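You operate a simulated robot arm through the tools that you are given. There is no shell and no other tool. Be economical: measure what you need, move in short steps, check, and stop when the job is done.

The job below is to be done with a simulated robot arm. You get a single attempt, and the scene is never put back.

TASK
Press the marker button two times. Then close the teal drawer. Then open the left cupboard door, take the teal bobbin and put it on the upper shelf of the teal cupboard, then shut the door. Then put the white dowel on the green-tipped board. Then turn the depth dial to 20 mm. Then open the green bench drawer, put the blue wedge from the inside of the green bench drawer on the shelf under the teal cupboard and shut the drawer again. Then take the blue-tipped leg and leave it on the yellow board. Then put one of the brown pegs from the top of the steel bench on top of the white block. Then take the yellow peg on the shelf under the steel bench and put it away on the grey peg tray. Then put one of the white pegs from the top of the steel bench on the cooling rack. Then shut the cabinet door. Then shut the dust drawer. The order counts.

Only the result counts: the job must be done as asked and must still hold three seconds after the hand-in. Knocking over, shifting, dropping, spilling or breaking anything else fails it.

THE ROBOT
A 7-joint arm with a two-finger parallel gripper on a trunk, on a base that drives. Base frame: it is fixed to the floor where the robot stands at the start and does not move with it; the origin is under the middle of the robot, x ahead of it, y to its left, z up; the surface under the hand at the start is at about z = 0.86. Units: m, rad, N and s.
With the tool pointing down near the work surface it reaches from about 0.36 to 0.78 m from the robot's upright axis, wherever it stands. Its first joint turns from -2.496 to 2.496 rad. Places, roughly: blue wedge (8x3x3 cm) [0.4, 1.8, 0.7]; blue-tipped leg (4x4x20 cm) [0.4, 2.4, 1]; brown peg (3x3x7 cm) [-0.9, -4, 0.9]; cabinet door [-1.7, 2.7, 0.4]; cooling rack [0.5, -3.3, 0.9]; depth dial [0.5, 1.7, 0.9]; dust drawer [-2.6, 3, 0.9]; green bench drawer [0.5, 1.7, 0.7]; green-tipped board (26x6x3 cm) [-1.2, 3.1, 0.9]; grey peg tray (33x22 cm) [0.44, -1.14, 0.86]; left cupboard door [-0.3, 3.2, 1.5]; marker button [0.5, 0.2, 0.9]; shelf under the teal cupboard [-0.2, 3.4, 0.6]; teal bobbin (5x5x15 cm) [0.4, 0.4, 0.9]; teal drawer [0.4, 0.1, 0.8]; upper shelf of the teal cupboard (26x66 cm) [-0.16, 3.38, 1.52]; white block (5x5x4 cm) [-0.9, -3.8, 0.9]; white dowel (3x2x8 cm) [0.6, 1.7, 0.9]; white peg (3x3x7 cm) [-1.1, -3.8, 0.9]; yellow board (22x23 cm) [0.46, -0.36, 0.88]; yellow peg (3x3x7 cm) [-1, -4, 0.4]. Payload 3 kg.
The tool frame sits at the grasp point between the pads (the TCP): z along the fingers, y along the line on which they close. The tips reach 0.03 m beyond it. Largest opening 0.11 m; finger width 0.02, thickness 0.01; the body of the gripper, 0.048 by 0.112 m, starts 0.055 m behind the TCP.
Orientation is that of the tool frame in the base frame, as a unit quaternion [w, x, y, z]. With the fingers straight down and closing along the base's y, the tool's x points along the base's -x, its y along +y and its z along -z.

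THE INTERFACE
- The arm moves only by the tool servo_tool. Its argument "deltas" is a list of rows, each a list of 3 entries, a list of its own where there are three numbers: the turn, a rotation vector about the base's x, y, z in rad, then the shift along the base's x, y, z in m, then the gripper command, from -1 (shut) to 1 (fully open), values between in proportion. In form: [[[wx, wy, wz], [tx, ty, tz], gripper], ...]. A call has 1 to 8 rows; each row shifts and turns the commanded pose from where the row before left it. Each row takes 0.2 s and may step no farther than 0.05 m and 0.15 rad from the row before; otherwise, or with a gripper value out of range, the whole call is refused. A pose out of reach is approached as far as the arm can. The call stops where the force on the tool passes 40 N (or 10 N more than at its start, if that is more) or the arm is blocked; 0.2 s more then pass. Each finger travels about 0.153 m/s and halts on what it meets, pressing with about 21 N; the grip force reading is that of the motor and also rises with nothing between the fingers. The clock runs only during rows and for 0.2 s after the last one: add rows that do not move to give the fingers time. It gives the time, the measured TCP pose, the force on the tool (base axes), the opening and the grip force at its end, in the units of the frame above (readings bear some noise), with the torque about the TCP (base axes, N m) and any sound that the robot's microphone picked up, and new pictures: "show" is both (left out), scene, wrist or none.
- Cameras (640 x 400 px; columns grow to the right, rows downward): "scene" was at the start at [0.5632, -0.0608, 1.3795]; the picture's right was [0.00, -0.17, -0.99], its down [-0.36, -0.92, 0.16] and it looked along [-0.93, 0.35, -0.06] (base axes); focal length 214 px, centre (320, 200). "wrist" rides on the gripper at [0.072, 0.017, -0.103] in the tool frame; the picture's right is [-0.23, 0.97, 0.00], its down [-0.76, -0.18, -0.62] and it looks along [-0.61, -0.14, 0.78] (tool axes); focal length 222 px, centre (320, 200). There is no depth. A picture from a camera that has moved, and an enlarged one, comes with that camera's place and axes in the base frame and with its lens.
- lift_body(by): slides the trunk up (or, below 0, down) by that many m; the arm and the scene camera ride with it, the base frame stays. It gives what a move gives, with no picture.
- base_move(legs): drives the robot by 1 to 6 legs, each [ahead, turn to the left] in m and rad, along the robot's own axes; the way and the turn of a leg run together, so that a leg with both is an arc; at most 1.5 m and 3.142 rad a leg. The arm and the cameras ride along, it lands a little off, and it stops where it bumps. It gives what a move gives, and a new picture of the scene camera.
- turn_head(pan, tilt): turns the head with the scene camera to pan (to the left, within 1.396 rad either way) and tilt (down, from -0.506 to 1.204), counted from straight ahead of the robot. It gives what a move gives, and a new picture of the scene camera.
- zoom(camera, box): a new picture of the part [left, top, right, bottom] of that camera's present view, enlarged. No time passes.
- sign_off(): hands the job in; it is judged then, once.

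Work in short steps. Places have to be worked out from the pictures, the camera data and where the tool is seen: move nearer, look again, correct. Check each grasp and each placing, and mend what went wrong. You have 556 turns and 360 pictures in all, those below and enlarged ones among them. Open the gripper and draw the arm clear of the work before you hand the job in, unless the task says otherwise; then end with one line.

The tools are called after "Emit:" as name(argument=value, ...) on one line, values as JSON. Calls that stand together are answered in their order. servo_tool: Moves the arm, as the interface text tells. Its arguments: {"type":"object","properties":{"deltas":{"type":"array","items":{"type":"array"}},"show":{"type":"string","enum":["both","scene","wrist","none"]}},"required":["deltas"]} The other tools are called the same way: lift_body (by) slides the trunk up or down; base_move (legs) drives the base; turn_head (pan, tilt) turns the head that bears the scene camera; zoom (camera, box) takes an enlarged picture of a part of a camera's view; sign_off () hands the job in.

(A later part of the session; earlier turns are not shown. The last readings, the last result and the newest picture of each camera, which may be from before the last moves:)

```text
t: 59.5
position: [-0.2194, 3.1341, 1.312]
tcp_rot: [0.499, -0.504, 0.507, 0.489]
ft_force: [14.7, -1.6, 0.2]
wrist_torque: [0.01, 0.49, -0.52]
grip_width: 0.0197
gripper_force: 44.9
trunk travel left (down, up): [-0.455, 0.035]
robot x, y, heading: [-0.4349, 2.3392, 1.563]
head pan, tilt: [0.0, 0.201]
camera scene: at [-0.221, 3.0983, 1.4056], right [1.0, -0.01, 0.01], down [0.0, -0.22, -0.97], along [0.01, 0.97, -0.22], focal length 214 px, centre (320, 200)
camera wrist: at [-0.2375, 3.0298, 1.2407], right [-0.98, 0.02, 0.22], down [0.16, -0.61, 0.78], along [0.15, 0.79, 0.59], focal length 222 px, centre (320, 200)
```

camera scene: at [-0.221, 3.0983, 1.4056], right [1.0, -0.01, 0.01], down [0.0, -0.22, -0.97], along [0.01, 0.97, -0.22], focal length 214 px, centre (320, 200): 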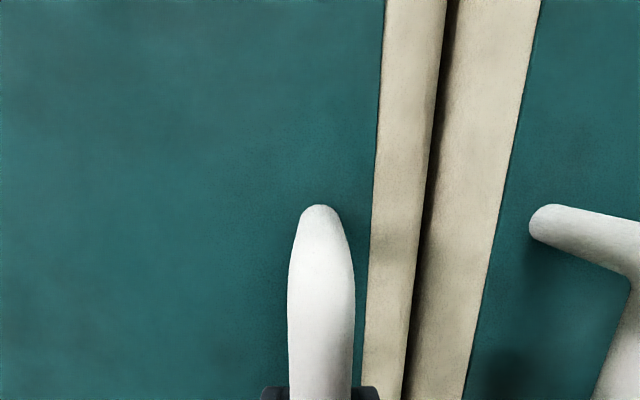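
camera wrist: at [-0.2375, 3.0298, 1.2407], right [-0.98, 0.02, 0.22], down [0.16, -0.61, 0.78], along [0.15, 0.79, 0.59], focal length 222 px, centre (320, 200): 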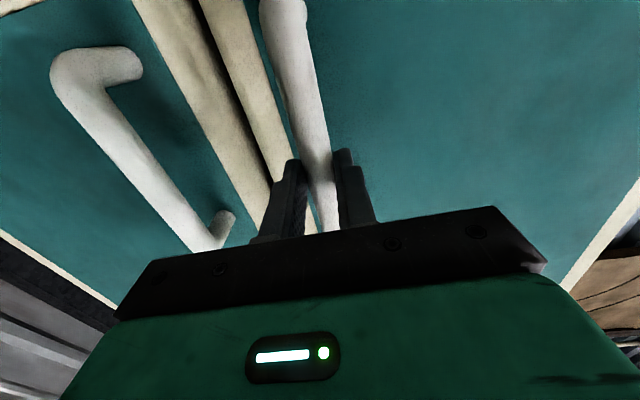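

Gripped (2 cm bar). I pull along the hinge arc with matching yaw, a few rows first.

Emit:
servo_tool(deltas=[[[0, 0, -0.15], [-0.012, -0.041, 0], -1], [[0, 0, -0.15], [-0.018, -0.0385, 0], -1], [[0, 0, -0.15], [-0.0236, -0.0353, 0], -1]])

```text
t: 60.4
position: [-0.2851, 3.0239, 1.3107]
tcp_rot: [0.594, -0.387, 0.603, 0.366]
ft_force: [-13.9, 11.5, -8.4]
wrist_torque: [0.52, 0.91, 0.17]
grip_width: 0.0198
gripper_force: 45.0
trunk travel left (down, up): [-0.455, 0.035]
robot x, y, heading: [-0.4353, 2.3295, 1.564]
head pan, tilt: [0.0, 0.201]
stopped in row 3: the force on the tool passed its limit at 42 N (the readings are from after the stop); the commanded pose is now the measured one
camera scene: at [-0.3018, 2.9915, 1.4056], right [0.9, -0.43, 0.02], down [-0.08, -0.21, -0.97], along [0.42, 0.88, -0.23], focal length 214 px, centre (320, 200)
camera wrist: at [-0.3448, 2.9352, 1.2408], right [-0.88, 0.43, 0.21], down [-0.11, -0.61, 0.78], along [0.46, 0.66, 0.59], focal length 222 px, centre (320, 200)
```

scene: 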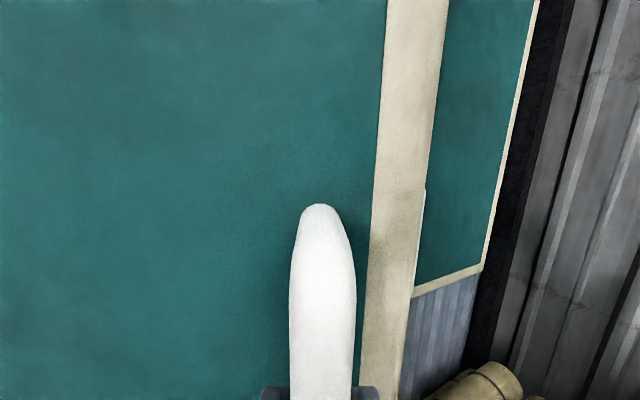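
wrist: 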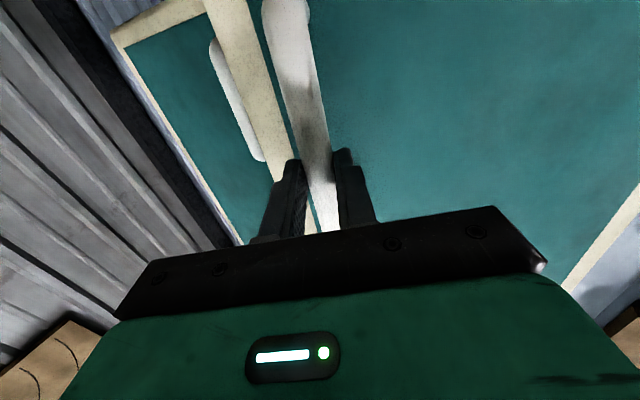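

Door opens along the arc (radius a touch smaller than assumed). I continue.

Emit:
servo_tool(deltas=[[[0, 0, -0.15], [-0.0305, -0.0285, 0], -1], [[0, 0, -0.15], [-0.035, -0.0235, 0], -1], [[0, 0, -0.15], [-0.0375, -0.0185, 0], -1]], show="none")

```text
t: 61.2
position: [-0.3856, 2.953, 1.3105]
tcp_rot: [0.662, -0.24, 0.674, 0.224]
ft_force: [0.5, -3.8, 0.9]
wrist_torque: [0.84, 0.39, 0.2]
grip_width: 0.0199
gripper_force: 45.0
trunk travel left (down, up): [-0.455, 0.035]
robot x, y, heading: [-0.4308, 2.3329, 1.563]
head pan, tilt: [0.0, 0.201]
```

Emit:
servo_tool(deltas=[[[0, 0, -0.15], [-0.039, -0.0135, 0], -1], [[0, 0, -0.15], [-0.0405, -0.0073, 0], -1], [[0, 0, -0.15], [-0.041, -0.001, 0], -1]], show="scene")

```text
t: 62.0
position: [-0.4849, 2.9277, 1.3118]
tcp_rot: [0.691, -0.106, 0.71, 0.089]
ft_force: [3.9, -13.2, -6.2]
wrist_torque: [0.98, 0.08, -0.04]
grip_width: 0.0197
gripper_force: 44.5
trunk travel left (down, up): [-0.455, 0.035]
robot x, y, heading: [-0.4283, 2.3337, 1.562]
head pan, tilt: [0.0, 0.201]
stopped in row 3: the force on the tool passed its limit at 42 N (the readings are from after the stop); the commanded pose is now the measured one
camera scene: at [-0.5185, 2.9189, 1.4056], right [0.28, -0.96, 0.02], down [-0.21, -0.08, -0.97], along [0.94, 0.26, -0.23], focal length 214 px, centre (320, 200)
```

scene: 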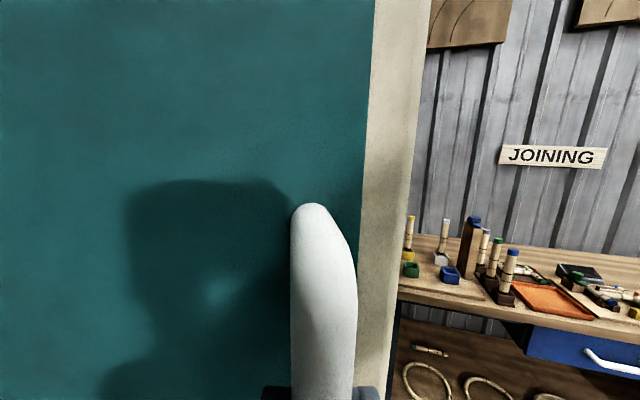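

About 75° open. I continue a few more rows, easing outward a bit.

Emit:
servo_tool(deltas=[[[0, 0, -0.12], [-0.03, -0.004, 0], -1], [[0, 0, -0.15], [-0.04, 0.002, 0], -1], [[0, 0, -0.15], [-0.04, 0.008, 0], -1]], show="none")

```text
t: 62.5
position: [-0.5122, 2.9288, 1.3076]
tcp_rot: [0.687, -0.048, 0.724, 0.029]
ft_force: [0.6, -3.4, 2.6]
wrist_torque: [0.78, 1.05, -0.21]
grip_width: 0.0201
gripper_force: 44.8
out of reach, approached as far as the arm can: row 2
trunk travel left (down, up): [-0.455, 0.035]
robot x, y, heading: [-0.4302, 2.3314, 1.563]
head pan, tilt: [0.0, 0.201]
stopped in row 2: the force on the tool passed its limit at 118 N (the readings are from after the stop); the commanded pose is now the measured one
```

Arm limit reached with the door about 85° open. I open the fingers and back the hand out by turning the base left slightly.

Emit:
servo_tool(deltas=[[[0, 0, 0], [0, 0, 0], 0.5], [[0, 0, 0], [0, 0, 0], 0.5], [[0, 0, 0], [0, 0, 0], 0.5]], show="none")

Emit:
base_move(legs=[[0, 0.2]])

```text
t: 63.3
position: [-0.5113, 2.9287, 1.3073]
tcp_rot: [0.688, -0.048, 0.724, 0.028]
ft_force: [0.1, 0.4, 0.4]
wrist_torque: [0.0, 0.04, -0.02]
grip_width: 0.0827
gripper_force: 0.0
trunk travel left (down, up): [-0.455, 0.035]
robot x, y, heading: [-0.4315, 2.3356, 1.564]
head pan, tilt: [0.0, 0.201]
```

```text
t: 64.4
position: [-0.6277, 2.9004, 1.3074]
tcp_rot: [0.681, -0.119, 0.716, 0.096]
ft_force: [-0.6, -0.6, 0.6]
wrist_torque: [0.01, 0.0, 0.02]
grip_width: 0.0823
gripper_force: 0.0
trunk travel left (down, up): [-0.455, 0.035]
robot x, y, heading: [-0.4189, 2.3373, 1.762]
head pan, tilt: [0.0, 0.201]
camera scene: at [-0.6589, 2.8911, 1.4024], right [0.3, -0.95, 0.03], down [-0.23, -0.1, -0.97], along [0.92, 0.29, -0.25], focal length 214 px, centre (320, 200)
```

scene: 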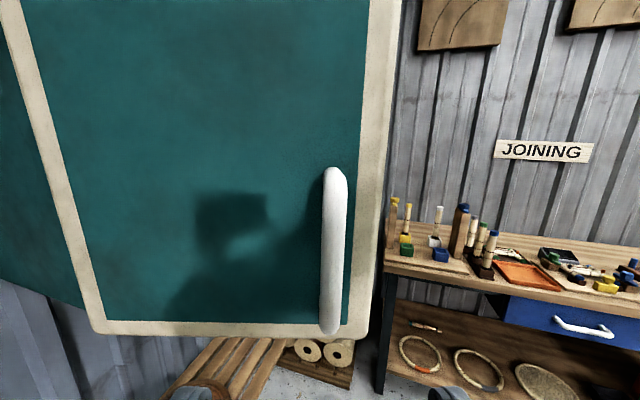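

The door stays open. I back the base away from it.

Emit:
base_move(legs=[[-0.4, -0.2]])

Emit:
servo_tool(deltas=[[[0, 0, 0.15], [0, 0.02, 0], -1], [[0, 0, 0.15], [0, 0.02, 0], -1], [[0, 0, 0.15], [0, 0.02, 0], -1], [[0, 0, 0.15], [0, 0.02, 0], -1], [[0, 0, 0.15], [0.02, 0.02, 0], -1], [[0, 0, 0.15], [0.03, 0.02, 0], -1], [[0, 0, 0.15], [0.03, 0, 0], -1], [[0, 0, 0.15], [0.03, 0, 0], -1]], show="scene")

```text
t: 67.0
position: [-0.4746, 2.5243, 1.308]
tcp_rot: [0.687, -0.049, 0.724, 0.029]
ft_force: [0.1, 0.2, -0.3]
wrist_torque: [0.02, -0.01, -0.02]
grip_width: 0.0824
gripper_force: 0.0
trunk travel left (down, up): [-0.455, 0.035]
robot x, y, heading: [-0.3837, 1.9275, 1.566]
head pan, tilt: [0.0, 0.201]
camera scene: at [-0.5067, 2.5205, 1.403], right [0.11, -0.99, 0.03], down [-0.25, -0.05, -0.97], along [0.96, 0.1, -0.25], focal length 214 px, centre (320, 200)
```

scene: 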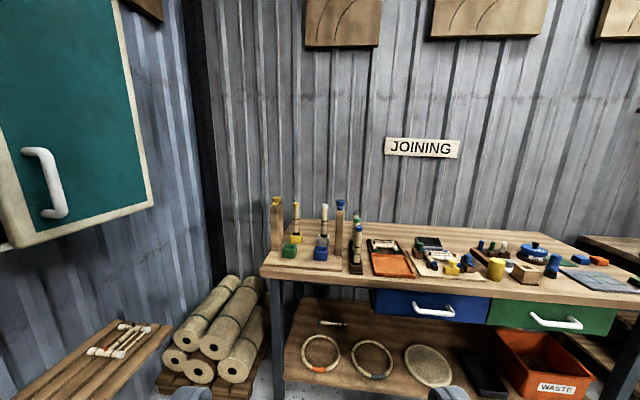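

```text
t: 68.8
position: [-0.3642, 2.6419, 1.3088]
tcp_rot: [0.55, -0.45, 0.571, 0.411]
ft_force: [-0.4, -1.4, 0.7]
wrist_torque: [0.0, -0.02, -0.07]
grip_width: 0.0
gripper_force: 20.9
trunk travel left (down, up): [-0.455, 0.035]
robot x, y, heading: [-0.3828, 1.9291, 1.567]
head pan, tilt: [0.0, 0.201]
camera scene: at [-0.3745, 2.6102, 1.4039], right [0.97, -0.26, 0.03], down [-0.04, -0.25, -0.97], along [0.26, 0.93, -0.25], focal length 214 px, centre (320, 200)
```

scene: 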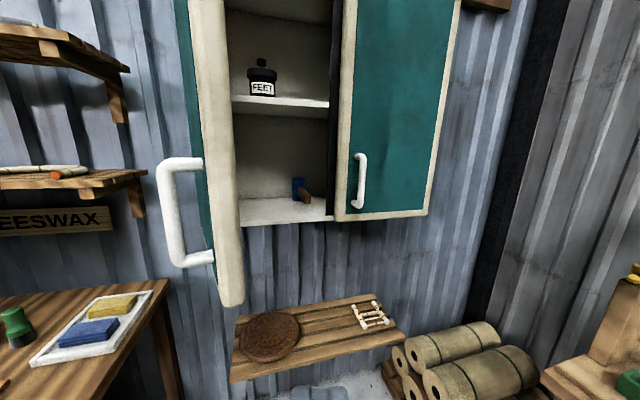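

The left compartment is open: an upper shelf (with a black pot) and a floor with a blue-brown item. Now I fetch the bobbin: reverse, turn to +x and set back from the bench.

Emit:
servo_tool(deltas=[[[0, 0, 0.14], [0, 0.0, 0], 1], [[0, 0, 0.13], [0, 0.0, 0], 1]], show="none")

Emit:
base_move(legs=[[-1.5, 0], [0, -1.57], [-0.25, 0]])

```text
t: 69.4
position: [-0.3637, 2.6421, 1.308]
tcp_rot: [-0.49, 0.522, -0.505, -0.482]
ft_force: [-1.5, -0.6, 0.8]
wrist_torque: [0.01, -0.05, -0.07]
grip_width: 0.1099
gripper_force: 0.0
trunk travel left (down, up): [-0.455, 0.035]
robot x, y, heading: [-0.3846, 1.9282, 1.568]
head pan, tilt: [0.0, 0.201]
```

```text
t: 79.5
position: [0.2971, 0.7348, 1.3094]
tcp_rot: [0.674, -0.162, 0.708, 0.136]
ft_force: [0.3, -0.3, 0.0]
wrist_torque: [0.03, 0.02, 0.08]
grip_width: 0.11
gripper_force: 0.0
trunk travel left (down, up): [-0.455, 0.035]
robot x, y, heading: [-0.3819, 0.5085, 0.381]
head pan, tilt: [0.0, 0.201]
stopped in leg 2: the robot was blocked; the commanded pose is now the measured one
camera scene: at [0.2669, 0.7219, 1.4045], right [0.41, -0.91, 0.03], down [-0.22, -0.13, -0.97], along [0.88, 0.39, -0.25], focal length 214 px, centre (320, 200)
```

scene: 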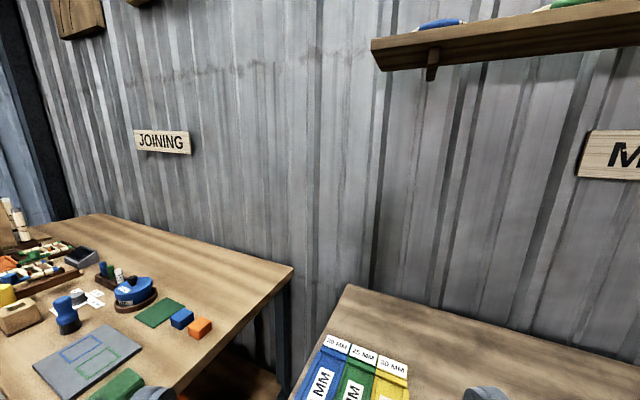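

Blocked mid-turn; I look around with the head for what is touching.

Emit:
turn_head(pan=-1.39, tilt=0.7)

Emit:
turn_head(pan=1.39, tilt=0.7)

```text
t: 81.0
position: [0.2968, 0.7366, 1.3093]
tcp_rot: [0.674, -0.161, 0.708, 0.135]
ft_force: [-1.2, 0.6, 0.0]
wrist_torque: [-0.03, -0.02, -0.01]
grip_width: 0.1102
gripper_force: 0.1
trunk travel left (down, up): [-0.455, 0.035]
robot x, y, heading: [-0.3852, 0.5093, 0.384]
head pan, tilt: [-1.389, 0.7]
camera scene: at [0.2289, 0.6126, 1.3653], right [-0.82, -0.57, 0.06], down [-0.4, 0.49, -0.77], along [0.41, -0.66, -0.63], focal length 214 px, centre (320, 200)
```

scene: 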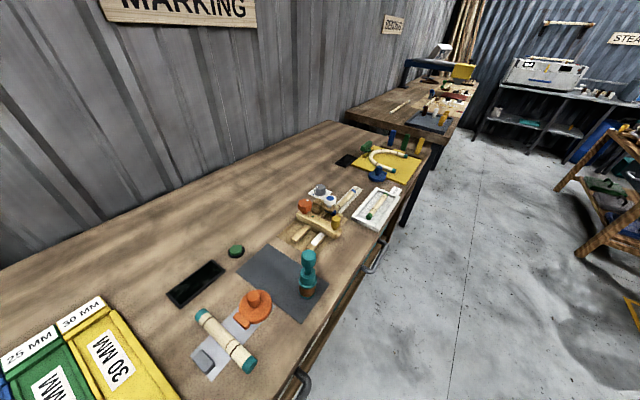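

```text
t: 83.4
position: [0.2966, 0.7351, 1.3084]
tcp_rot: [0.674, -0.162, 0.708, 0.135]
ft_force: [-0.1, 0.6, 0.4]
wrist_torque: [-0.02, 0.0, -0.01]
grip_width: 0.1103
gripper_force: 0.2
trunk travel left (down, up): [-0.455, 0.035]
robot x, y, heading: [-0.382, 0.5086, 0.38]
head pan, tilt: [1.389, 0.7]
camera scene: at [0.16, 0.7648, 1.3611], right [0.97, 0.24, -0.05], down [0.12, -0.66, -0.74], along [-0.21, 0.71, -0.67], focal length 214 px, centre (320, 200)
```

scene: 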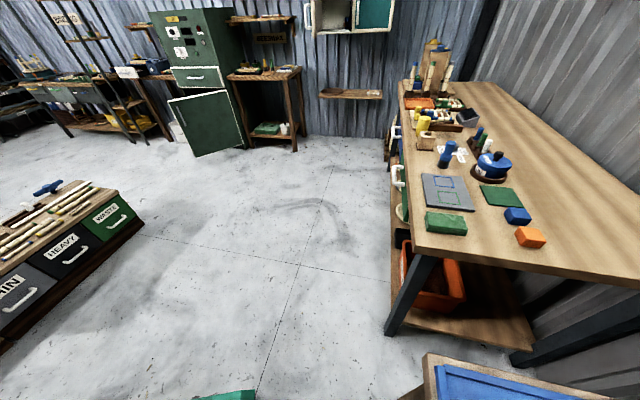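

Nothing evident touches; I try continuing the turn in a smaller amount after a short reverse.

Emit:
base_move(legs=[[-0.15, 0], [0, -0.38]])

```text
t: 86.0
position: [0.1954, 0.4035, 1.3096]
tcp_rot: [0.687, -0.022, 0.726, 0.003]
ft_force: [0.7, 0.0, 0.3]
wrist_torque: [-0.05, -0.01, 0.02]
grip_width: 0.11
gripper_force: 0.1
trunk travel left (down, up): [-0.455, 0.035]
robot x, y, heading: [-0.5197, 0.469, -0.012]
head pan, tilt: [1.389, 0.7]
camera scene: at [0.0814, 0.4833, 1.361], right [0.99, -0.15, -0.05], down [-0.14, -0.66, -0.74], along [0.08, 0.74, -0.67], focal length 214 px, centre (320, 200)
```

scene: 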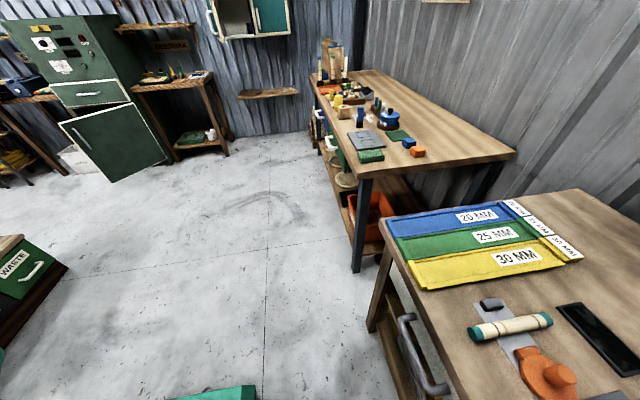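

Facing +x at (−0.52, 0.47). I set the head forward-down and lower the trunk to bring the hand to bobbin height.

Emit:
turn_head(pan=0, tilt=0.3)

Emit:
lift_body(by=-0.345)

Emit:
servo_tool(deltas=[[[0, 0, 0], [0, 0, 0], 0]])

```text
t: 87.5
position: [0.1963, 0.4039, 1.3101]
tcp_rot: [0.687, -0.022, 0.726, 0.003]
ft_force: [0.0, -0.1, 0.4]
wrist_torque: [0.03, -0.02, 0.01]
grip_width: 0.1101
gripper_force: 0.1
trunk travel left (down, up): [-0.455, 0.035]
robot x, y, heading: [-0.5243, 0.4667, -0.014]
head pan, tilt: [0.0, 0.3]
camera scene: at [0.1641, 0.4035, 1.3955], right [0.04, -1.0, 0.03], down [-0.35, -0.04, -0.94], along [0.94, 0.02, -0.35], focal length 214 px, centre (320, 200)
```

scene: 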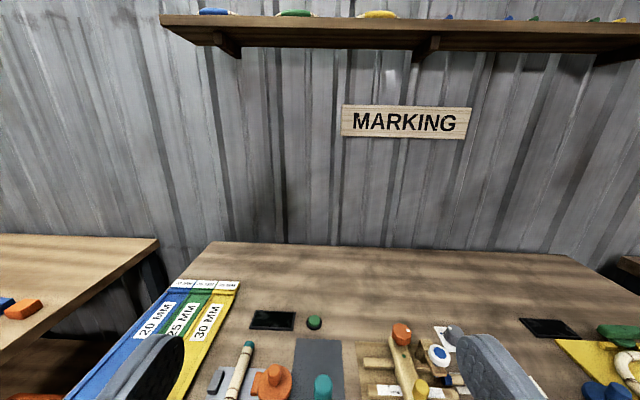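

```text
t: 90.9
position: [0.1957, 0.4037, 0.9642]
tcp_rot: [0.687, -0.022, 0.726, 0.003]
ft_force: [-0.5, 0.3, 0.1]
wrist_torque: [-0.01, -0.01, 0.0]
grip_width: 0.11
gripper_force: 0.1
trunk travel left (down, up): [-0.11, 0.38]
robot x, y, heading: [-0.5226, 0.4689, -0.011]
head pan, tilt: [0.0, 0.3]
```

```text
t: 91.3
position: [0.1955, 0.4038, 0.9652]
tcp_rot: [0.687, -0.022, 0.727, 0.002]
ft_force: [-0.6, -0.6, -0.5]
wrist_torque: [0.01, 0.0, 0.03]
grip_width: 0.0549
gripper_force: 0.0
trunk travel left (down, up): [-0.11, 0.38]
robot x, y, heading: [-0.519, 0.4663, -0.013]
head pan, tilt: [0.0, 0.3]
camera scene: at [0.1639, 0.4034, 1.0505], right [0.04, -1.0, 0.03], down [-0.35, -0.04, -0.94], along [0.94, 0.02, -0.35], focal length 214 px, centre (320, 200)
camera wrist: at [0.0885, 0.4155, 0.8969], right [-0.02, 0.98, 0.2], down [-0.57, -0.18, 0.8], along [0.82, -0.1, 0.57], focal length 222 px, centre (320, 200)
```

scene: 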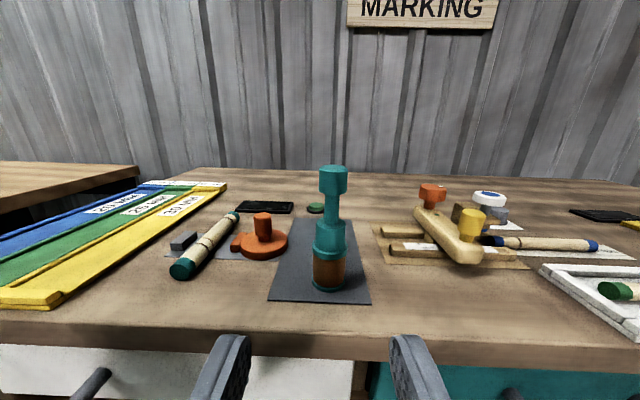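
wrist: 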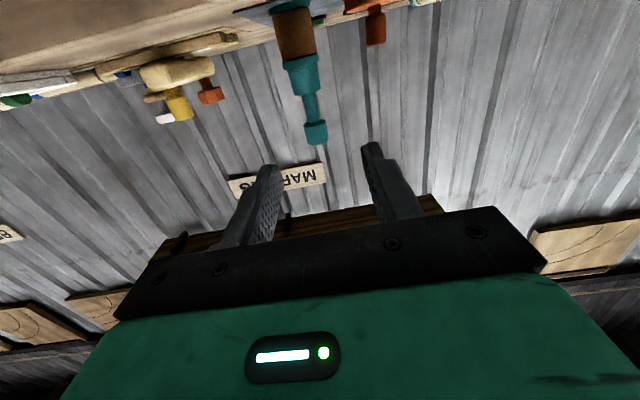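

The bobbin stands at about (0.398, 0.395), its neck at z 0.936–0.972. I level the hand, align, then drive ahead 0.1 m.

Emit:
servo_tool(deltas=[[[0, -0.05, 0], [0, -0.008, -0.01], 0.2]], show="none")

Emit:
base_move(legs=[[0.1, 0]])

```text
t: 91.7
position: [0.1967, 0.3968, 0.9527]
tcp_rot: [0.705, -0.022, 0.709, 0.003]
ft_force: [0.5, -0.3, 1.4]
wrist_torque: [-0.02, -0.04, -0.05]
grip_width: 0.0659
gripper_force: 0.0
trunk travel left (down, up): [-0.11, 0.38]
robot x, y, heading: [-0.5238, 0.4727, -0.008]
head pan, tilt: [0.0, 0.3]
```

```text
t: 92.9
position: [0.2975, 0.3957, 0.953]
tcp_rot: [0.705, -0.021, 0.709, 0.001]
ft_force: [0.8, -0.1, 0.3]
wrist_torque: [0.01, -0.01, -0.02]
grip_width: 0.0663
gripper_force: 0.1
trunk travel left (down, up): [-0.11, 0.38]
robot x, y, heading: [-0.4176, 0.4685, -0.008]
head pan, tilt: [0.0, 0.3]
camera scene: at [0.2613, 0.3948, 1.0374], right [0.03, -1.0, 0.03], down [-0.3, -0.04, -0.95], along [0.95, 0.02, -0.3], focal length 214 px, centre (320, 200)
```

scene: 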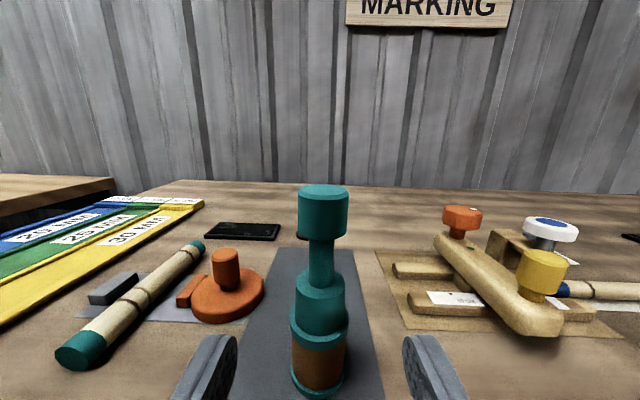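

Aligned with the neck. I advance 10 cm at z≈0.945 and close.

Emit:
servo_tool(deltas=[[[0, 0, 0], [0.035, 0, -0.008], 0.2], [[0, 0, 0], [0.035, 0, 0], 0.2], [[0, 0, 0], [0.031, 0, 0], 0.2], [[0, 0, 0], [0, 0, 0], 0.2], [[0, 0, 0], [0, 0, 0], -1], [[0, 0, 0], [0, 0, 0], -1], [[0, 0, 0], [0, 0, 0], -1]])

```text
t: 94.5
position: [0.3968, 0.3954, 0.9462]
tcp_rot: [0.705, -0.021, 0.709, 0.002]
ft_force: [-0.4, 0.0, 0.4]
wrist_torque: [-0.01, -0.02, -0.01]
grip_width: 0.0141
gripper_force: 20.9
trunk travel left (down, up): [-0.11, 0.38]
robot x, y, heading: [-0.4196, 0.4694, -0.009]
head pan, tilt: [0.0, 0.3]
camera scene: at [0.3598, 0.3944, 1.0302], right [0.03, -1.0, 0.03], down [-0.3, -0.04, -0.95], along [0.95, 0.02, -0.3], focal length 214 px, centre (320, 200)
camera wrist: at [0.292, 0.4066, 0.8731], right [-0.03, 0.98, 0.2], down [-0.61, -0.18, 0.77], along [0.79, -0.1, 0.61], focal length 222 px, centre (320, 200)
```

scene: 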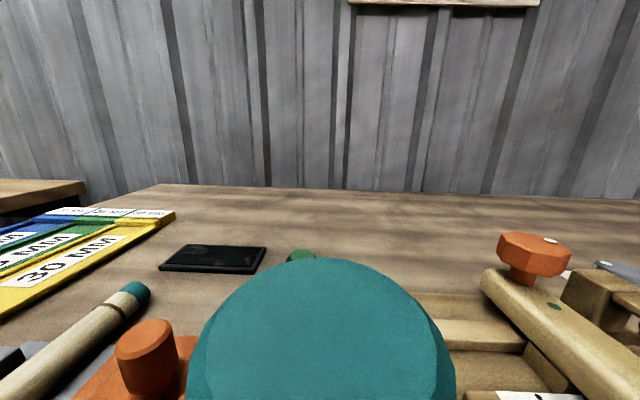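
wrist: 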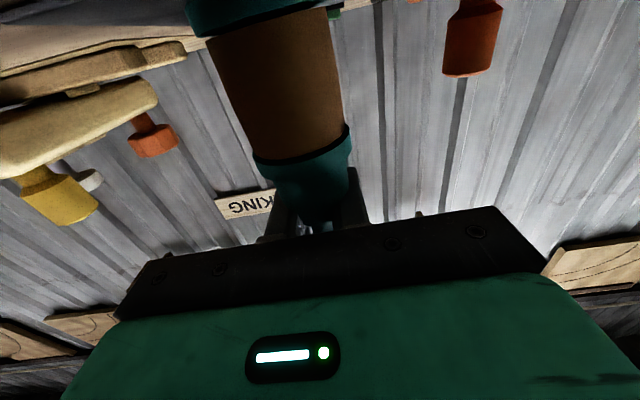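

The neck is gripped (1.4 cm); bobbin foot is 8.6 cm below the TCP. I lift with the trunk and back off.

Emit:
lift_body(by=0.38)

Emit:
base_move(legs=[[-0.2, 0], [0, 1.57]])

```text
t: 98.1
position: [0.3958, 0.3941, 1.3262]
tcp_rot: [0.705, -0.022, 0.709, 0.002]
ft_force: [-0.1, -0.4, -1.1]
wrist_torque: [-0.03, 0.0, -0.02]
grip_width: 0.0142
gripper_force: 21.0
trunk travel left (down, up): [-0.49, 0.0]
robot x, y, heading: [-0.4227, 0.4679, -0.013]
head pan, tilt: [0.0, 0.3]
```

```text
t: 102.6
position: [-0.2495, 1.2069, 1.3275]
tcp_rot: [0.581, -0.418, 0.573, 0.399]
ft_force: [-0.2, -0.5, -0.7]
wrist_torque: [0.01, -0.01, 0.0]
grip_width: 0.0143
gripper_force: 21.1
trunk travel left (down, up): [-0.49, 0.0]
robot x, y, heading: [-0.5681, 0.4524, 1.223]
head pan, tilt: [0.0, 0.3]
stopped in leg 2: the robot was blocked; the commanded pose is now the measured one
camera scene: at [-0.2638, 1.1713, 1.4109], right [0.94, -0.33, 0.03], down [-0.07, -0.29, -0.95], along [0.33, 0.9, -0.3], focal length 214 px, centre (320, 200)
```

scene: 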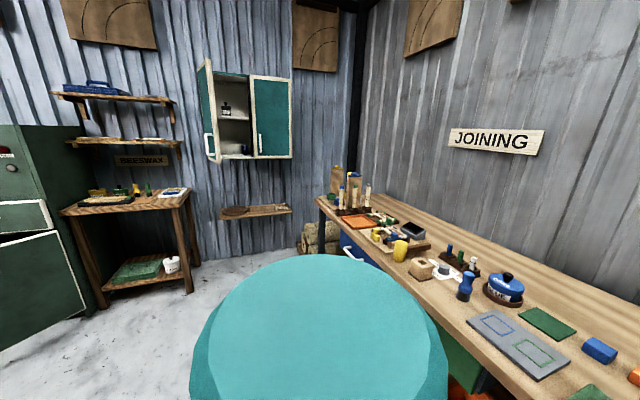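

Blocked again while turning; I look down-left toward the base to find the obstacle.

Emit:
turn_head(pan=1.39, tilt=1.1)

Emit:
turn_head(pan=-1.39, tilt=1.1)

```text
t: 104.1
position: [-0.2488, 1.2063, 1.3278]
tcp_rot: [0.581, -0.418, 0.573, 0.399]
ft_force: [1.8, 1.1, -1.9]
wrist_torque: [0.04, 0.01, 0.01]
grip_width: 0.0143
gripper_force: 20.9
trunk travel left (down, up): [-0.49, 0.0]
robot x, y, heading: [-0.5675, 0.4495, 1.223]
head pan, tilt: [1.389, 1.1]
camera scene: at [-0.3483, 1.114, 1.3434], right [0.5, 0.87, 0.0], down [0.78, -0.45, -0.43], along [-0.37, 0.21, -0.9], focal length 214 px, centre (320, 200)
```

scene: 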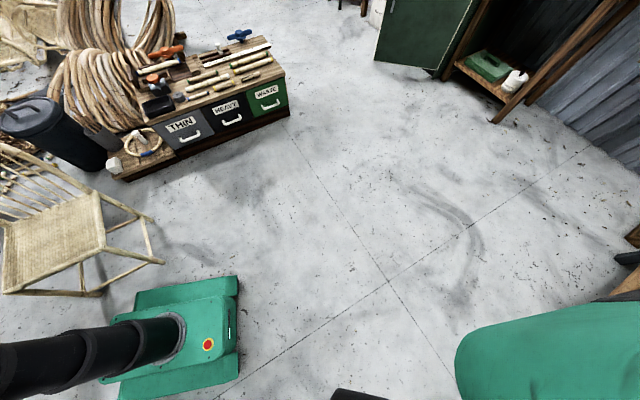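

```text
t: 106.5
position: [-0.2494, 1.2061, 1.3268]
tcp_rot: [0.581, -0.417, 0.573, 0.399]
ft_force: [-0.3, -0.2, -1.1]
wrist_torque: [0.02, -0.01, -0.02]
grip_width: 0.014
gripper_force: 21.4
trunk travel left (down, up): [-0.49, 0.0]
robot x, y, heading: [-0.5673, 0.4524, 1.223]
head pan, tilt: [-1.389, 1.1]
camera scene: at [-0.2312, 1.0726, 1.347], right [-0.16, -0.99, 0.01], down [-0.87, 0.13, -0.48], along [0.47, -0.08, -0.88], focal length 214 px, centre (320, 200)
```

scene: 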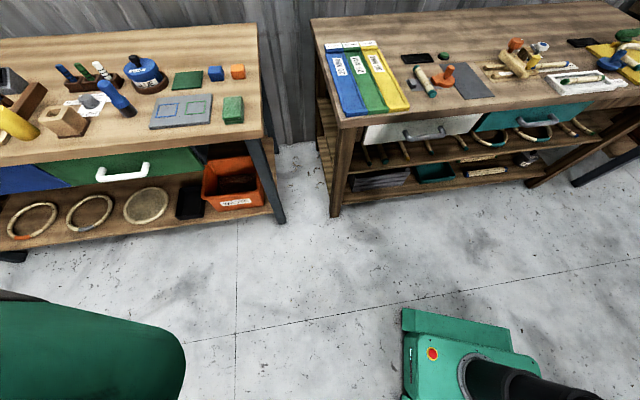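

A wicker chair stands behind-left of the base (legs near x −1.02, y 0–0.37); that is what the rear bumped. I drive ahead first, then finish the turn.

Emit:
base_move(legs=[[0.5, 0.0], [0.6, 0.35]])

Emit:
turn_head(pan=0, tilt=-0.1)

```text
t: 112.5
position: [-0.2802, 2.3424, 1.3277]
tcp_rot: [-0.498, 0.517, -0.486, -0.499]
ft_force: [0.2, 0.5, -1.6]
wrist_torque: [0.04, -0.01, 0.02]
grip_width: 0.0142
gripper_force: 20.8
trunk travel left (down, up): [-0.49, 0.0]
robot x, y, heading: [-0.2951, 1.5179, 1.596]
head pan, tilt: [-1.389, 1.1]
camera scene: at [-0.2153, 2.2246, 1.3467], right [0.21, -0.98, 0.01], down [-0.86, -0.19, -0.48], along [0.47, 0.09, -0.88], focal length 214 px, centre (320, 200)
```

scene: 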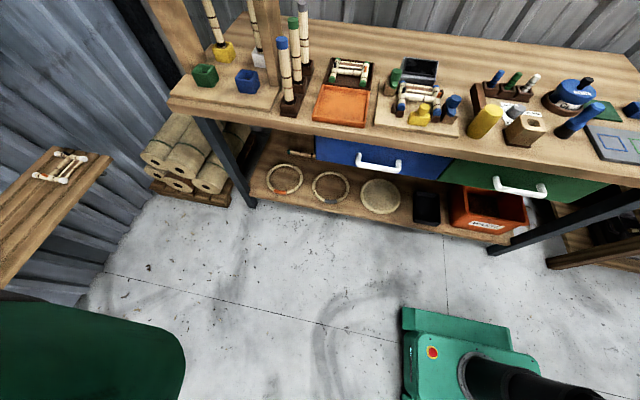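

```text
t: 114.1
position: [-0.2797, 2.3418, 1.328]
tcp_rot: [-0.498, 0.516, -0.487, -0.499]
ft_force: [0.6, -0.3, -0.9]
wrist_torque: [0.01, 0.03, 0.01]
grip_width: 0.0139
gripper_force: 21.1
trunk travel left (down, up): [-0.49, 0.0]
robot x, y, heading: [-0.2973, 1.5211, 1.596]
head pan, tilt: [0.0, -0.099]
camera scene: at [-0.2828, 2.2985, 1.4478], right [1.0, 0.03, 0.03], down [0.03, 0.09, -1.0], along [-0.03, 1.0, 0.09], focal length 214 px, centre (320, 200)
```

scene: 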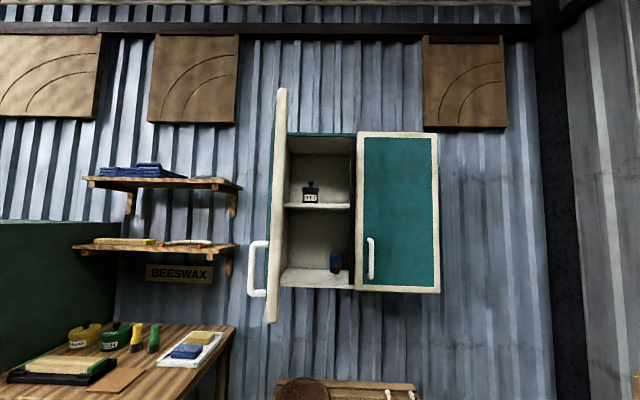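

The left bay opens x≈−0.44..−0.17; pot at about (−0.36, 3.37). I plan to set the bobbin at x≈−0.26. I raise the hand to z≈1.64 first.

Emit:
servo_tool(deltas=[[[0, 0, 0], [0, -0.01, 0.045], -1], [[0, 0, 0], [0, -0.01, 0.045], -1], [[0, 0, 0], [0, -0.01, 0.045], -1], [[0, 0, 0], [0, -0.01, 0.045], -1], [[0, 0, 0], [0, -0.01, 0.045], -1], [[0, 0, 0], [0, -0.01, 0.045], -1], [[0, 0, 0], [0, -0.01, 0.04], -1]], show="scene")

```text
t: 115.7
position: [-0.2847, 2.2717, 1.6391]
tcp_rot: [-0.498, 0.516, -0.486, -0.499]
ft_force: [-0.2, -0.1, -1.3]
wrist_torque: [0.02, 0.01, 0.03]
grip_width: 0.0142
gripper_force: 20.7
trunk travel left (down, up): [-0.49, 0.0]
robot x, y, heading: [-0.2968, 1.5237, 1.596]
head pan, tilt: [0.0, -0.099]
camera scene: at [-0.2864, 2.2273, 1.7593], right [1.0, 0.03, 0.03], down [0.03, 0.1, -1.0], along [-0.03, 0.99, 0.1], focal length 214 px, centre (320, 200)
```

scene: 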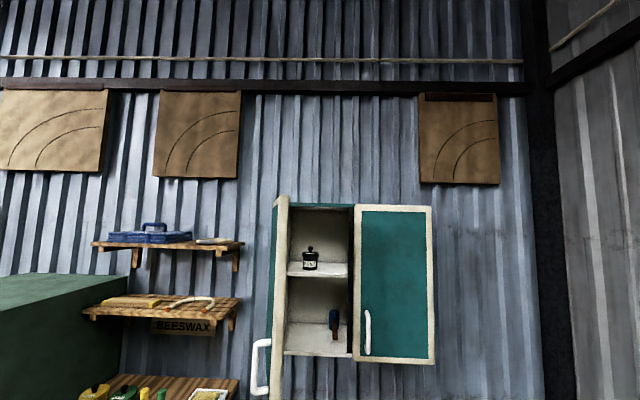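

I drive toward the cupboard, stopping short of the shelf.

Emit:
base_move(legs=[[0.4, -0.05], [0.37, 0.02]])

```text
t: 120.1
position: [-0.2426, 3.0458, 1.6369]
tcp_rot: [0.508, -0.508, 0.496, 0.488]
ft_force: [1.3, 0.5, -1.6]
wrist_torque: [0.04, -0.02, 0.0]
grip_width: 0.0143
gripper_force: 20.9
trunk travel left (down, up): [-0.49, 0.0]
robot x, y, heading: [-0.2812, 2.2935, 1.558]
head pan, tilt: [0.0, -0.099]
camera scene: at [-0.2473, 3.0019, 1.757], right [1.0, -0.01, 0.03], down [0.03, 0.09, -1.0], along [0.0, 1.0, 0.09], focal length 214 px, centre (320, 200)
```

scene: 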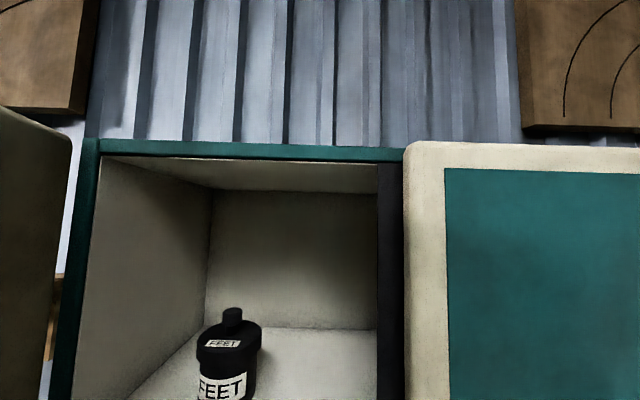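

Inside view is clear. I insert the bobbin at x≈−0.265, above the shelf, watching forces.

Emit:
servo_tool(deltas=[[[0, 0, 0], [-0.022, 0, 0], -1], [[0, 0, 0], [0, 0.045, 0], -1], [[0, 0, 0], [0, 0.045, 0], -1], [[0, 0, 0], [0, 0.045, 0], -1], [[0, 0, 0], [0, 0.045, -0.004], -1], [[0, 0, 0], [0, 0.045, -0.004], -1], [[0, 0, 0], [0, 0.045, 0], -1]])

```text
t: 121.7
position: [-0.2641, 3.2291, 1.6251]
tcp_rot: [-0.507, 0.507, -0.496, -0.489]
ft_force: [0.3, 1.0, -1.3]
wrist_torque: [0.07, 0.02, -0.04]
grip_width: 0.0142
gripper_force: 20.3
out of reach, approached as far as the arm can: row 6, 7
trunk travel left (down, up): [-0.49, 0.0]
robot x, y, heading: [-0.2859, 2.2922, 1.556]
head pan, tilt: [0.0, -0.099]
camera scene: at [-0.2684, 3.1861, 1.7455], right [1.0, -0.01, 0.03], down [0.03, 0.09, -1.0], along [0.0, 1.0, 0.09], focal length 214 px, centre (320, 200)
camera wrist: at [-0.28, 3.126, 1.5519], right [-0.98, 0.01, 0.2], down [0.15, -0.62, 0.77], along [0.13, 0.79, 0.6], focal length 222 px, centre (320, 200)
```

scene: 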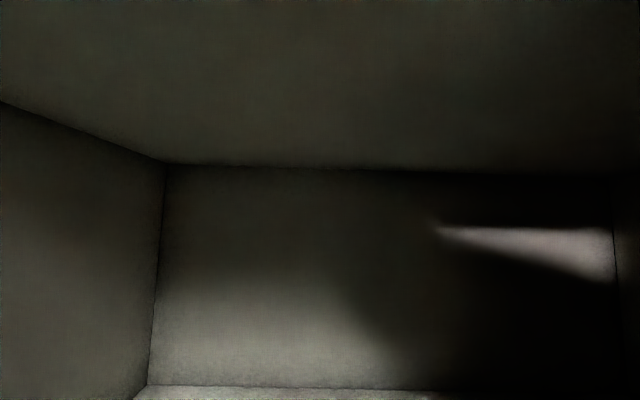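
wrist: 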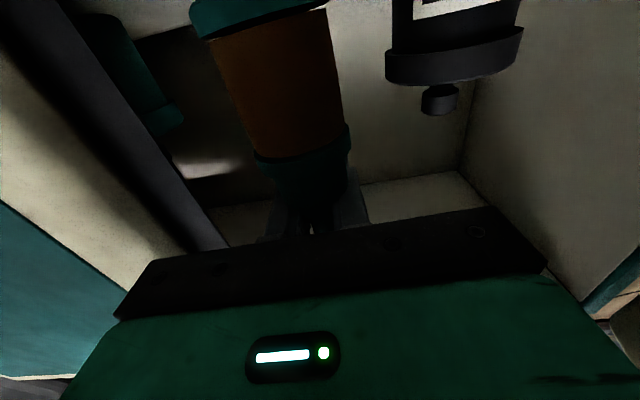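

Reach ends at y≈3.23, so I creep the base ahead 8 cm.

Emit:
base_move(legs=[[0.08, 0]])

Emit:
servo_tool(deltas=[[[0, 0, 0], [0, 0, -0.004], -1]])

```text
t: 122.8
position: [-0.2615, 3.311, 1.6254]
tcp_rot: [0.507, -0.507, 0.497, 0.489]
ft_force: [-0.8, 0.5, -1.6]
wrist_torque: [0.04, 0.03, -0.01]
grip_width: 0.0142
gripper_force: 21.1
trunk travel left (down, up): [-0.49, 0.0]
robot x, y, heading: [-0.2781, 2.3791, 1.556]
head pan, tilt: [0.0, -0.099]
camera scene: at [-0.2667, 3.2684, 1.7453], right [1.0, -0.01, 0.03], down [0.03, 0.09, -1.0], along [0.0, 1.0, 0.09], focal length 214 px, centre (320, 200)
```

scene: 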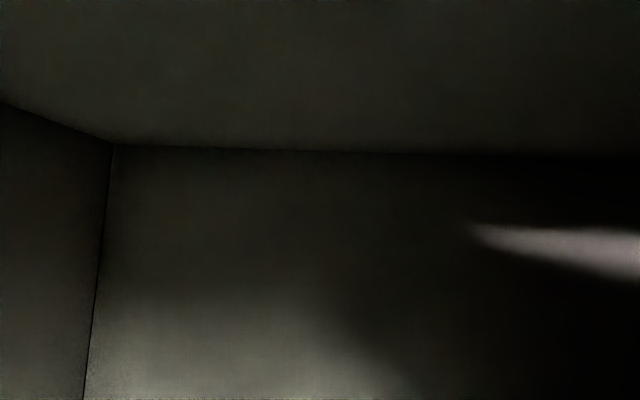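

```text
t: 123.2
position: [-0.2621, 3.3093, 1.6224]
tcp_rot: [-0.506, 0.508, -0.496, -0.49]
ft_force: [-0.3, 0.6, -0.8]
wrist_torque: [0.03, -0.01, -0.05]
grip_width: 0.0143
gripper_force: 20.9
trunk travel left (down, up): [-0.49, 0.0]
robot x, y, heading: [-0.2819, 2.3778, 1.558]
head pan, tilt: [0.0, -0.099]
camera scene: at [-0.2668, 3.2662, 1.7428], right [1.0, -0.01, 0.03], down [0.03, 0.09, -1.0], along [0.0, 1.0, 0.09], focal length 214 px, centre (320, 200)
camera wrist: at [-0.2785, 3.206, 1.5492], right [-0.98, 0.01, 0.2], down [0.15, -0.62, 0.77], along [0.13, 0.79, 0.6], focal length 222 px, centre (320, 200)
```

scene: 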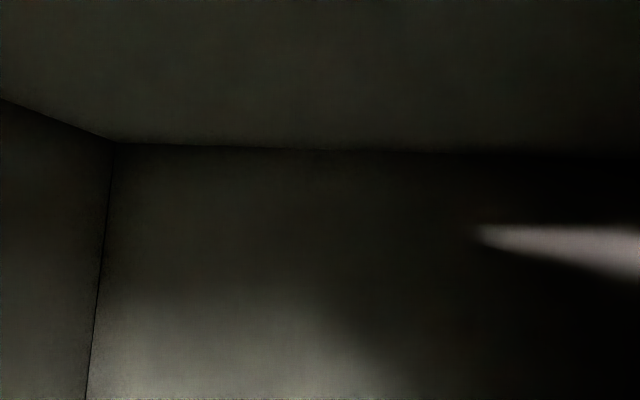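
wrist: 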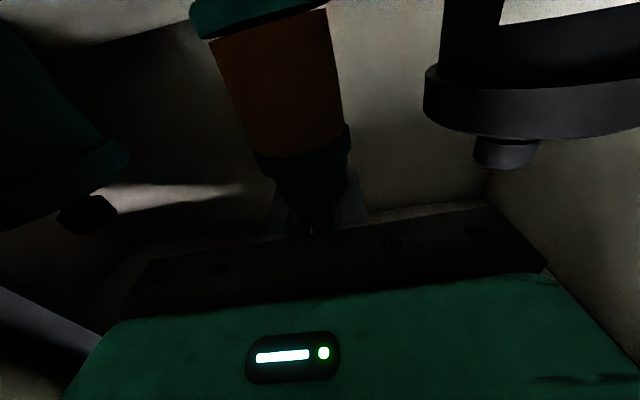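

I lower in 3 mm rows until the force shows contact.

Emit:
servo_tool(deltas=[[[0, 0, 0], [0, 0, -0.003], -1], [[0, 0, 0], [0, 0, -0.003], -1], [[0, 0, 0], [0, 0, -0.003], -1]], show="none")

Emit:
servo_tool(deltas=[[[0, 0, 0], [0, 0, -0.002], -1], [[0, 0, 0], [0, 0, -0.002], -1]], show="none")

```text
t: 124.0
position: [-0.2632, 3.3104, 1.6133]
tcp_rot: [0.508, -0.507, 0.497, 0.488]
ft_force: [0.1, -0.6, -1.0]
wrist_torque: [0.03, -0.02, 0.01]
grip_width: 0.0143
gripper_force: 20.9
trunk travel left (down, up): [-0.49, 0.0]
robot x, y, heading: [-0.2837, 2.3776, 1.552]
head pan, tilt: [0.0, -0.099]
```

```text
t: 124.6
position: [-0.2634, 3.3116, 1.6093]
tcp_rot: [-0.506, 0.508, -0.496, -0.49]
ft_force: [0.0, -0.5, -1.6]
wrist_torque: [0.0, 0.01, -0.01]
grip_width: 0.0142
gripper_force: 20.9
trunk travel left (down, up): [-0.49, 0.0]
robot x, y, heading: [-0.2786, 2.3757, 1.554]
head pan, tilt: [0.0, -0.099]
```

Emit:
servo_tool(deltas=[[[0, 0, 0], [0, 0, -0.002], -1], [[0, 0, 0], [0, 0, -0.002], -1]], show="none")

Emit:
servo_tool(deltas=[[[0, 0, 0], [0, 0, -0.002], -1], [[0, 0, 0], [0, 0, -0.001], -1]], show="none")

```text
t: 125.2
position: [-0.2608, 3.3113, 1.6049]
tcp_rot: [0.508, -0.507, 0.496, 0.489]
ft_force: [0.4, -0.1, -1.0]
wrist_torque: [0.02, 0.02, 0.02]
grip_width: 0.0142
gripper_force: 21.4
trunk travel left (down, up): [-0.49, 0.0]
robot x, y, heading: [-0.283, 2.3765, 1.553]
head pan, tilt: [0.0, -0.099]
```

```text
t: 125.8
position: [-0.2626, 3.3108, 1.603]
tcp_rot: [0.507, -0.507, 0.497, 0.489]
ft_force: [-0.2, 0.3, 0.2]
wrist_torque: [0.01, 0.03, 0.01]
grip_width: 0.0143
gripper_force: 21.6
trunk travel left (down, up): [-0.49, 0.0]
robot x, y, heading: [-0.2817, 2.3786, 1.553]
head pan, tilt: [0.0, -0.099]
```

Weight seems carried now (Fz −1.2 → +0.2). One more millimetre to confirm.

Emit:
servo_tool(deltas=[[[0, 0, 0], [0, 0, -0.001], -1], [[0, 0, 0], [0, 0, 0], -1]], show="none")

```text
t: 126.4
position: [-0.2622, 3.3099, 1.6012]
tcp_rot: [0.508, -0.508, 0.495, 0.489]
ft_force: [-0.2, 2.2, 9.5]
wrist_torque: [0.1, 0.2, -0.04]
grip_width: 0.014
gripper_force: 21.5
trunk travel left (down, up): [-0.49, 0.0]
robot x, y, heading: [-0.2825, 2.379, 1.556]
head pan, tilt: [0.0, -0.099]
```

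Contact confirmed. I open the fingers modestly and withdraw.

Emit:
servo_tool(deltas=[[[0, 0, 0], [0, 0, 0], -0.1], [[0, 0, 0], [0, 0, 0], -0.1], [[0, 0, 0], [0, -0.02, 0], -0.1], [[0, 0, 0], [0, -0.04, 0], -0.1], [[0, 0, 0], [0, -0.04, 0], -0.1], [[0, 0, 0], [0, -0.05, 0], -0.1], [[0, 0, 0], [0, -0.05, 0], -0.1]], show="scene")

```text
t: 128.0
position: [-0.2617, 3.107, 1.6007]
tcp_rot: [-0.507, 0.507, -0.496, -0.49]
ft_force: [-0.5, -0.3, 0.3]
wrist_torque: [-0.03, 0.0, 0.0]
grip_width: 0.0492
gripper_force: 0.1
trunk travel left (down, up): [-0.49, 0.0]
robot x, y, heading: [-0.2839, 2.377, 1.553]
head pan, tilt: [0.0, -0.099]
camera scene: at [-0.2673, 3.064, 1.7203], right [1.0, -0.01, 0.03], down [0.03, 0.09, -1.0], along [0.0, 1.0, 0.09], focal length 214 px, centre (320, 200)
```

scene: 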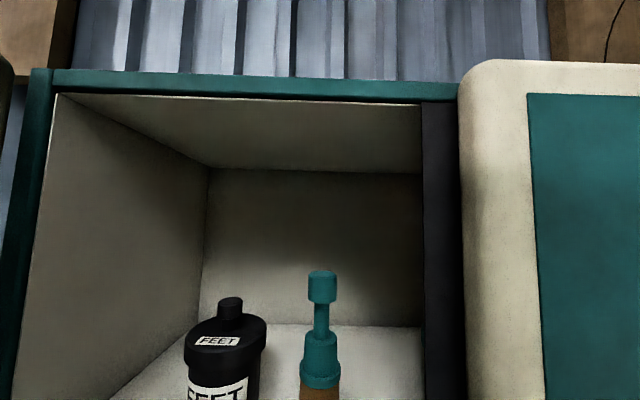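

The bobbin stands upright on the upper shelf beside the pot. I back the base off and then swing the closed hand to the outer side of the open door.

Emit:
base_move(legs=[[-0.4, 0]])

Emit:
servo_tool(deltas=[[[0, 0, 0], [-0.05, 0, -0.01], -1], [[0, 0, 0], [-0.05, 0, -0.01], -1], [[0, 0, 0], [-0.05, 0, -0.02], -1], [[0, 0, 0], [-0.05, 0, -0.02], -1], [[0, 0, 0], [-0.05, 0, -0.02], -1], [[0, 0, 0], [-0.04, 0, -0.02], -1], [[0, 0, 0], [-0.03, 0, 0], -1]], show="scene")

```text
t: 130.5
position: [-0.2728, 2.711, 1.6001]
tcp_rot: [-0.505, 0.509, -0.494, -0.491]
ft_force: [-0.4, 0.0, -0.2]
wrist_torque: [-0.01, 0.03, 0.02]
grip_width: 0.0497
gripper_force: 0.2
trunk travel left (down, up): [-0.49, 0.0]
robot x, y, heading: [-0.2877, 1.9791, 1.562]
head pan, tilt: [0.0, -0.099]
camera scene: at [-0.2762, 2.6663, 1.7202], right [1.0, 0.0, 0.03], down [0.03, 0.09, -1.0], along [0.0, 1.0, 0.09], focal length 214 px, centre (320, 200)
```

scene: 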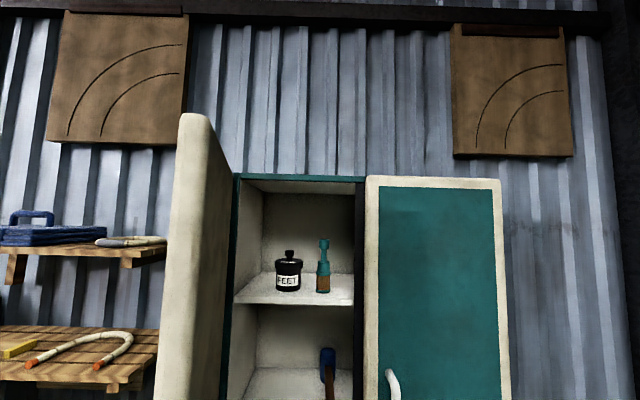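

```text
refused: row 1 steps farther than a row can; nothing moved
```

The step was slightly too long; I redo it with smaller rows.

Emit:
servo_tool(deltas=[[[0, 0, 0], [-0.045, 0, -0.015], -1], [[0, 0, 0], [-0.045, 0, -0.015], -1], [[0, 0, 0], [-0.045, 0, -0.015], -1], [[0, 0, 0], [-0.045, 0, -0.015], -1], [[0, 0, 0], [-0.045, 0, -0.015], -1], [[0, 0, 0], [-0.045, 0, -0.015], -1], [[0, 0, 0], [-0.025, 0, 0], -1]], show="scene")

```text
t: 132.1
position: [-0.4969, 2.7152, 1.5242]
tcp_rot: [-0.505, 0.509, -0.496, -0.491]
ft_force: [0.5, 0.4, -1.1]
wrist_torque: [0.05, 0.03, 0.02]
grip_width: 0.0
gripper_force: 20.8
out of reach, approached as far as the arm can: row 6, 7
trunk travel left (down, up): [-0.49, 0.0]
robot x, y, heading: [-0.2871, 1.979, 1.56]
head pan, tilt: [0.0, -0.099]
camera scene: at [-0.5006, 2.671, 1.645], right [1.0, 0.0, 0.03], down [0.03, 0.09, -1.0], along [0.0, 1.0, 0.09], focal length 214 px, centre (320, 200)
```

scene: 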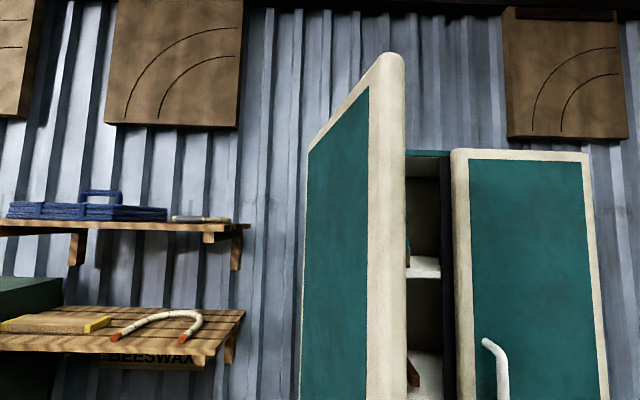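

The door's free edge is at about x −0.42, y 2.89. I turn the base a touch left and advance so the fingers come alongside the door's outer face.

Emit:
base_move(legs=[[0, 0.08], [0.22, 0]])

```text
t: 133.1
position: [-0.556, 2.6937, 1.5254]
tcp_rot: [-0.486, 0.532, -0.471, -0.509]
ft_force: [-0.8, -0.1, 0.3]
wrist_torque: [-0.01, 0.02, 0.01]
grip_width: 0.0001
gripper_force: 20.6
trunk travel left (down, up): [-0.49, 0.0]
robot x, y, heading: [-0.2819, 1.9831, 1.637]
head pan, tilt: [0.0, -0.099]
stopped in leg 1: the robot was blocked; the commanded pose is now the measured one
camera scene: at [-0.5567, 2.6496, 1.6468], right [1.0, 0.08, 0.03], down [0.03, 0.09, -1.0], along [-0.08, 0.99, 0.09], focal length 214 px, centre (320, 200)
```

scene: 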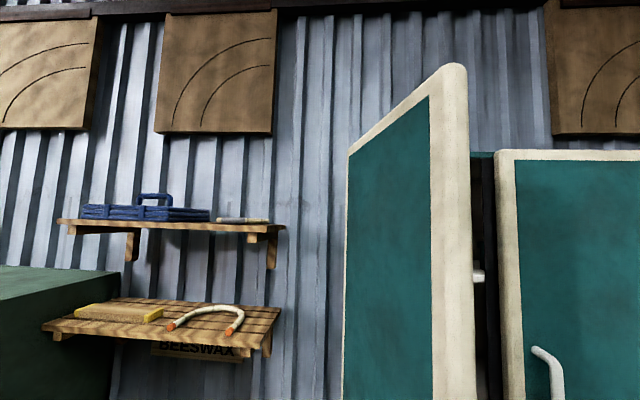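

Turn essentially complete though it reports a bump; I drive ahead 0.2 m.

Emit:
base_move(legs=[[0.2, 0]])

```text
t: 134.5
position: [-0.5713, 2.8459, 1.5258]
tcp_rot: [-0.484, 0.533, -0.47, -0.511]
ft_force: [-0.1, 2.0, 0.2]
wrist_torque: [0.04, 0.02, 0.08]
grip_width: 0.0002
gripper_force: 21.1
trunk travel left (down, up): [-0.49, 0.0]
robot x, y, heading: [-0.2934, 2.1326, 1.639]
head pan, tilt: [0.0, -0.099]
stopped in leg 1: the robot was blocked; the commanded pose is now the measured one
camera scene: at [-0.5727, 2.8014, 1.6465], right [1.0, 0.09, 0.04], down [0.03, 0.09, -1.0], along [-0.09, 0.99, 0.09], focal length 214 px, centre (320, 200)
```

scene: 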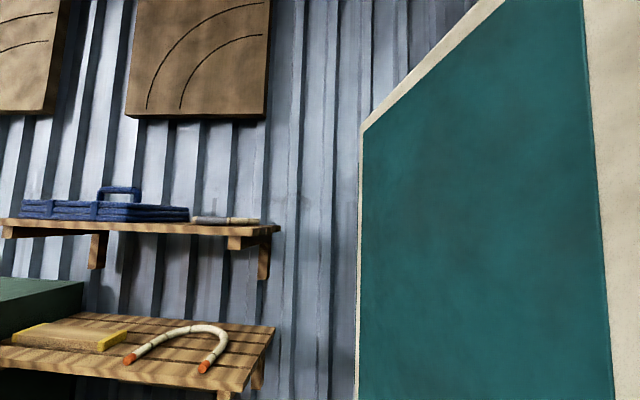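

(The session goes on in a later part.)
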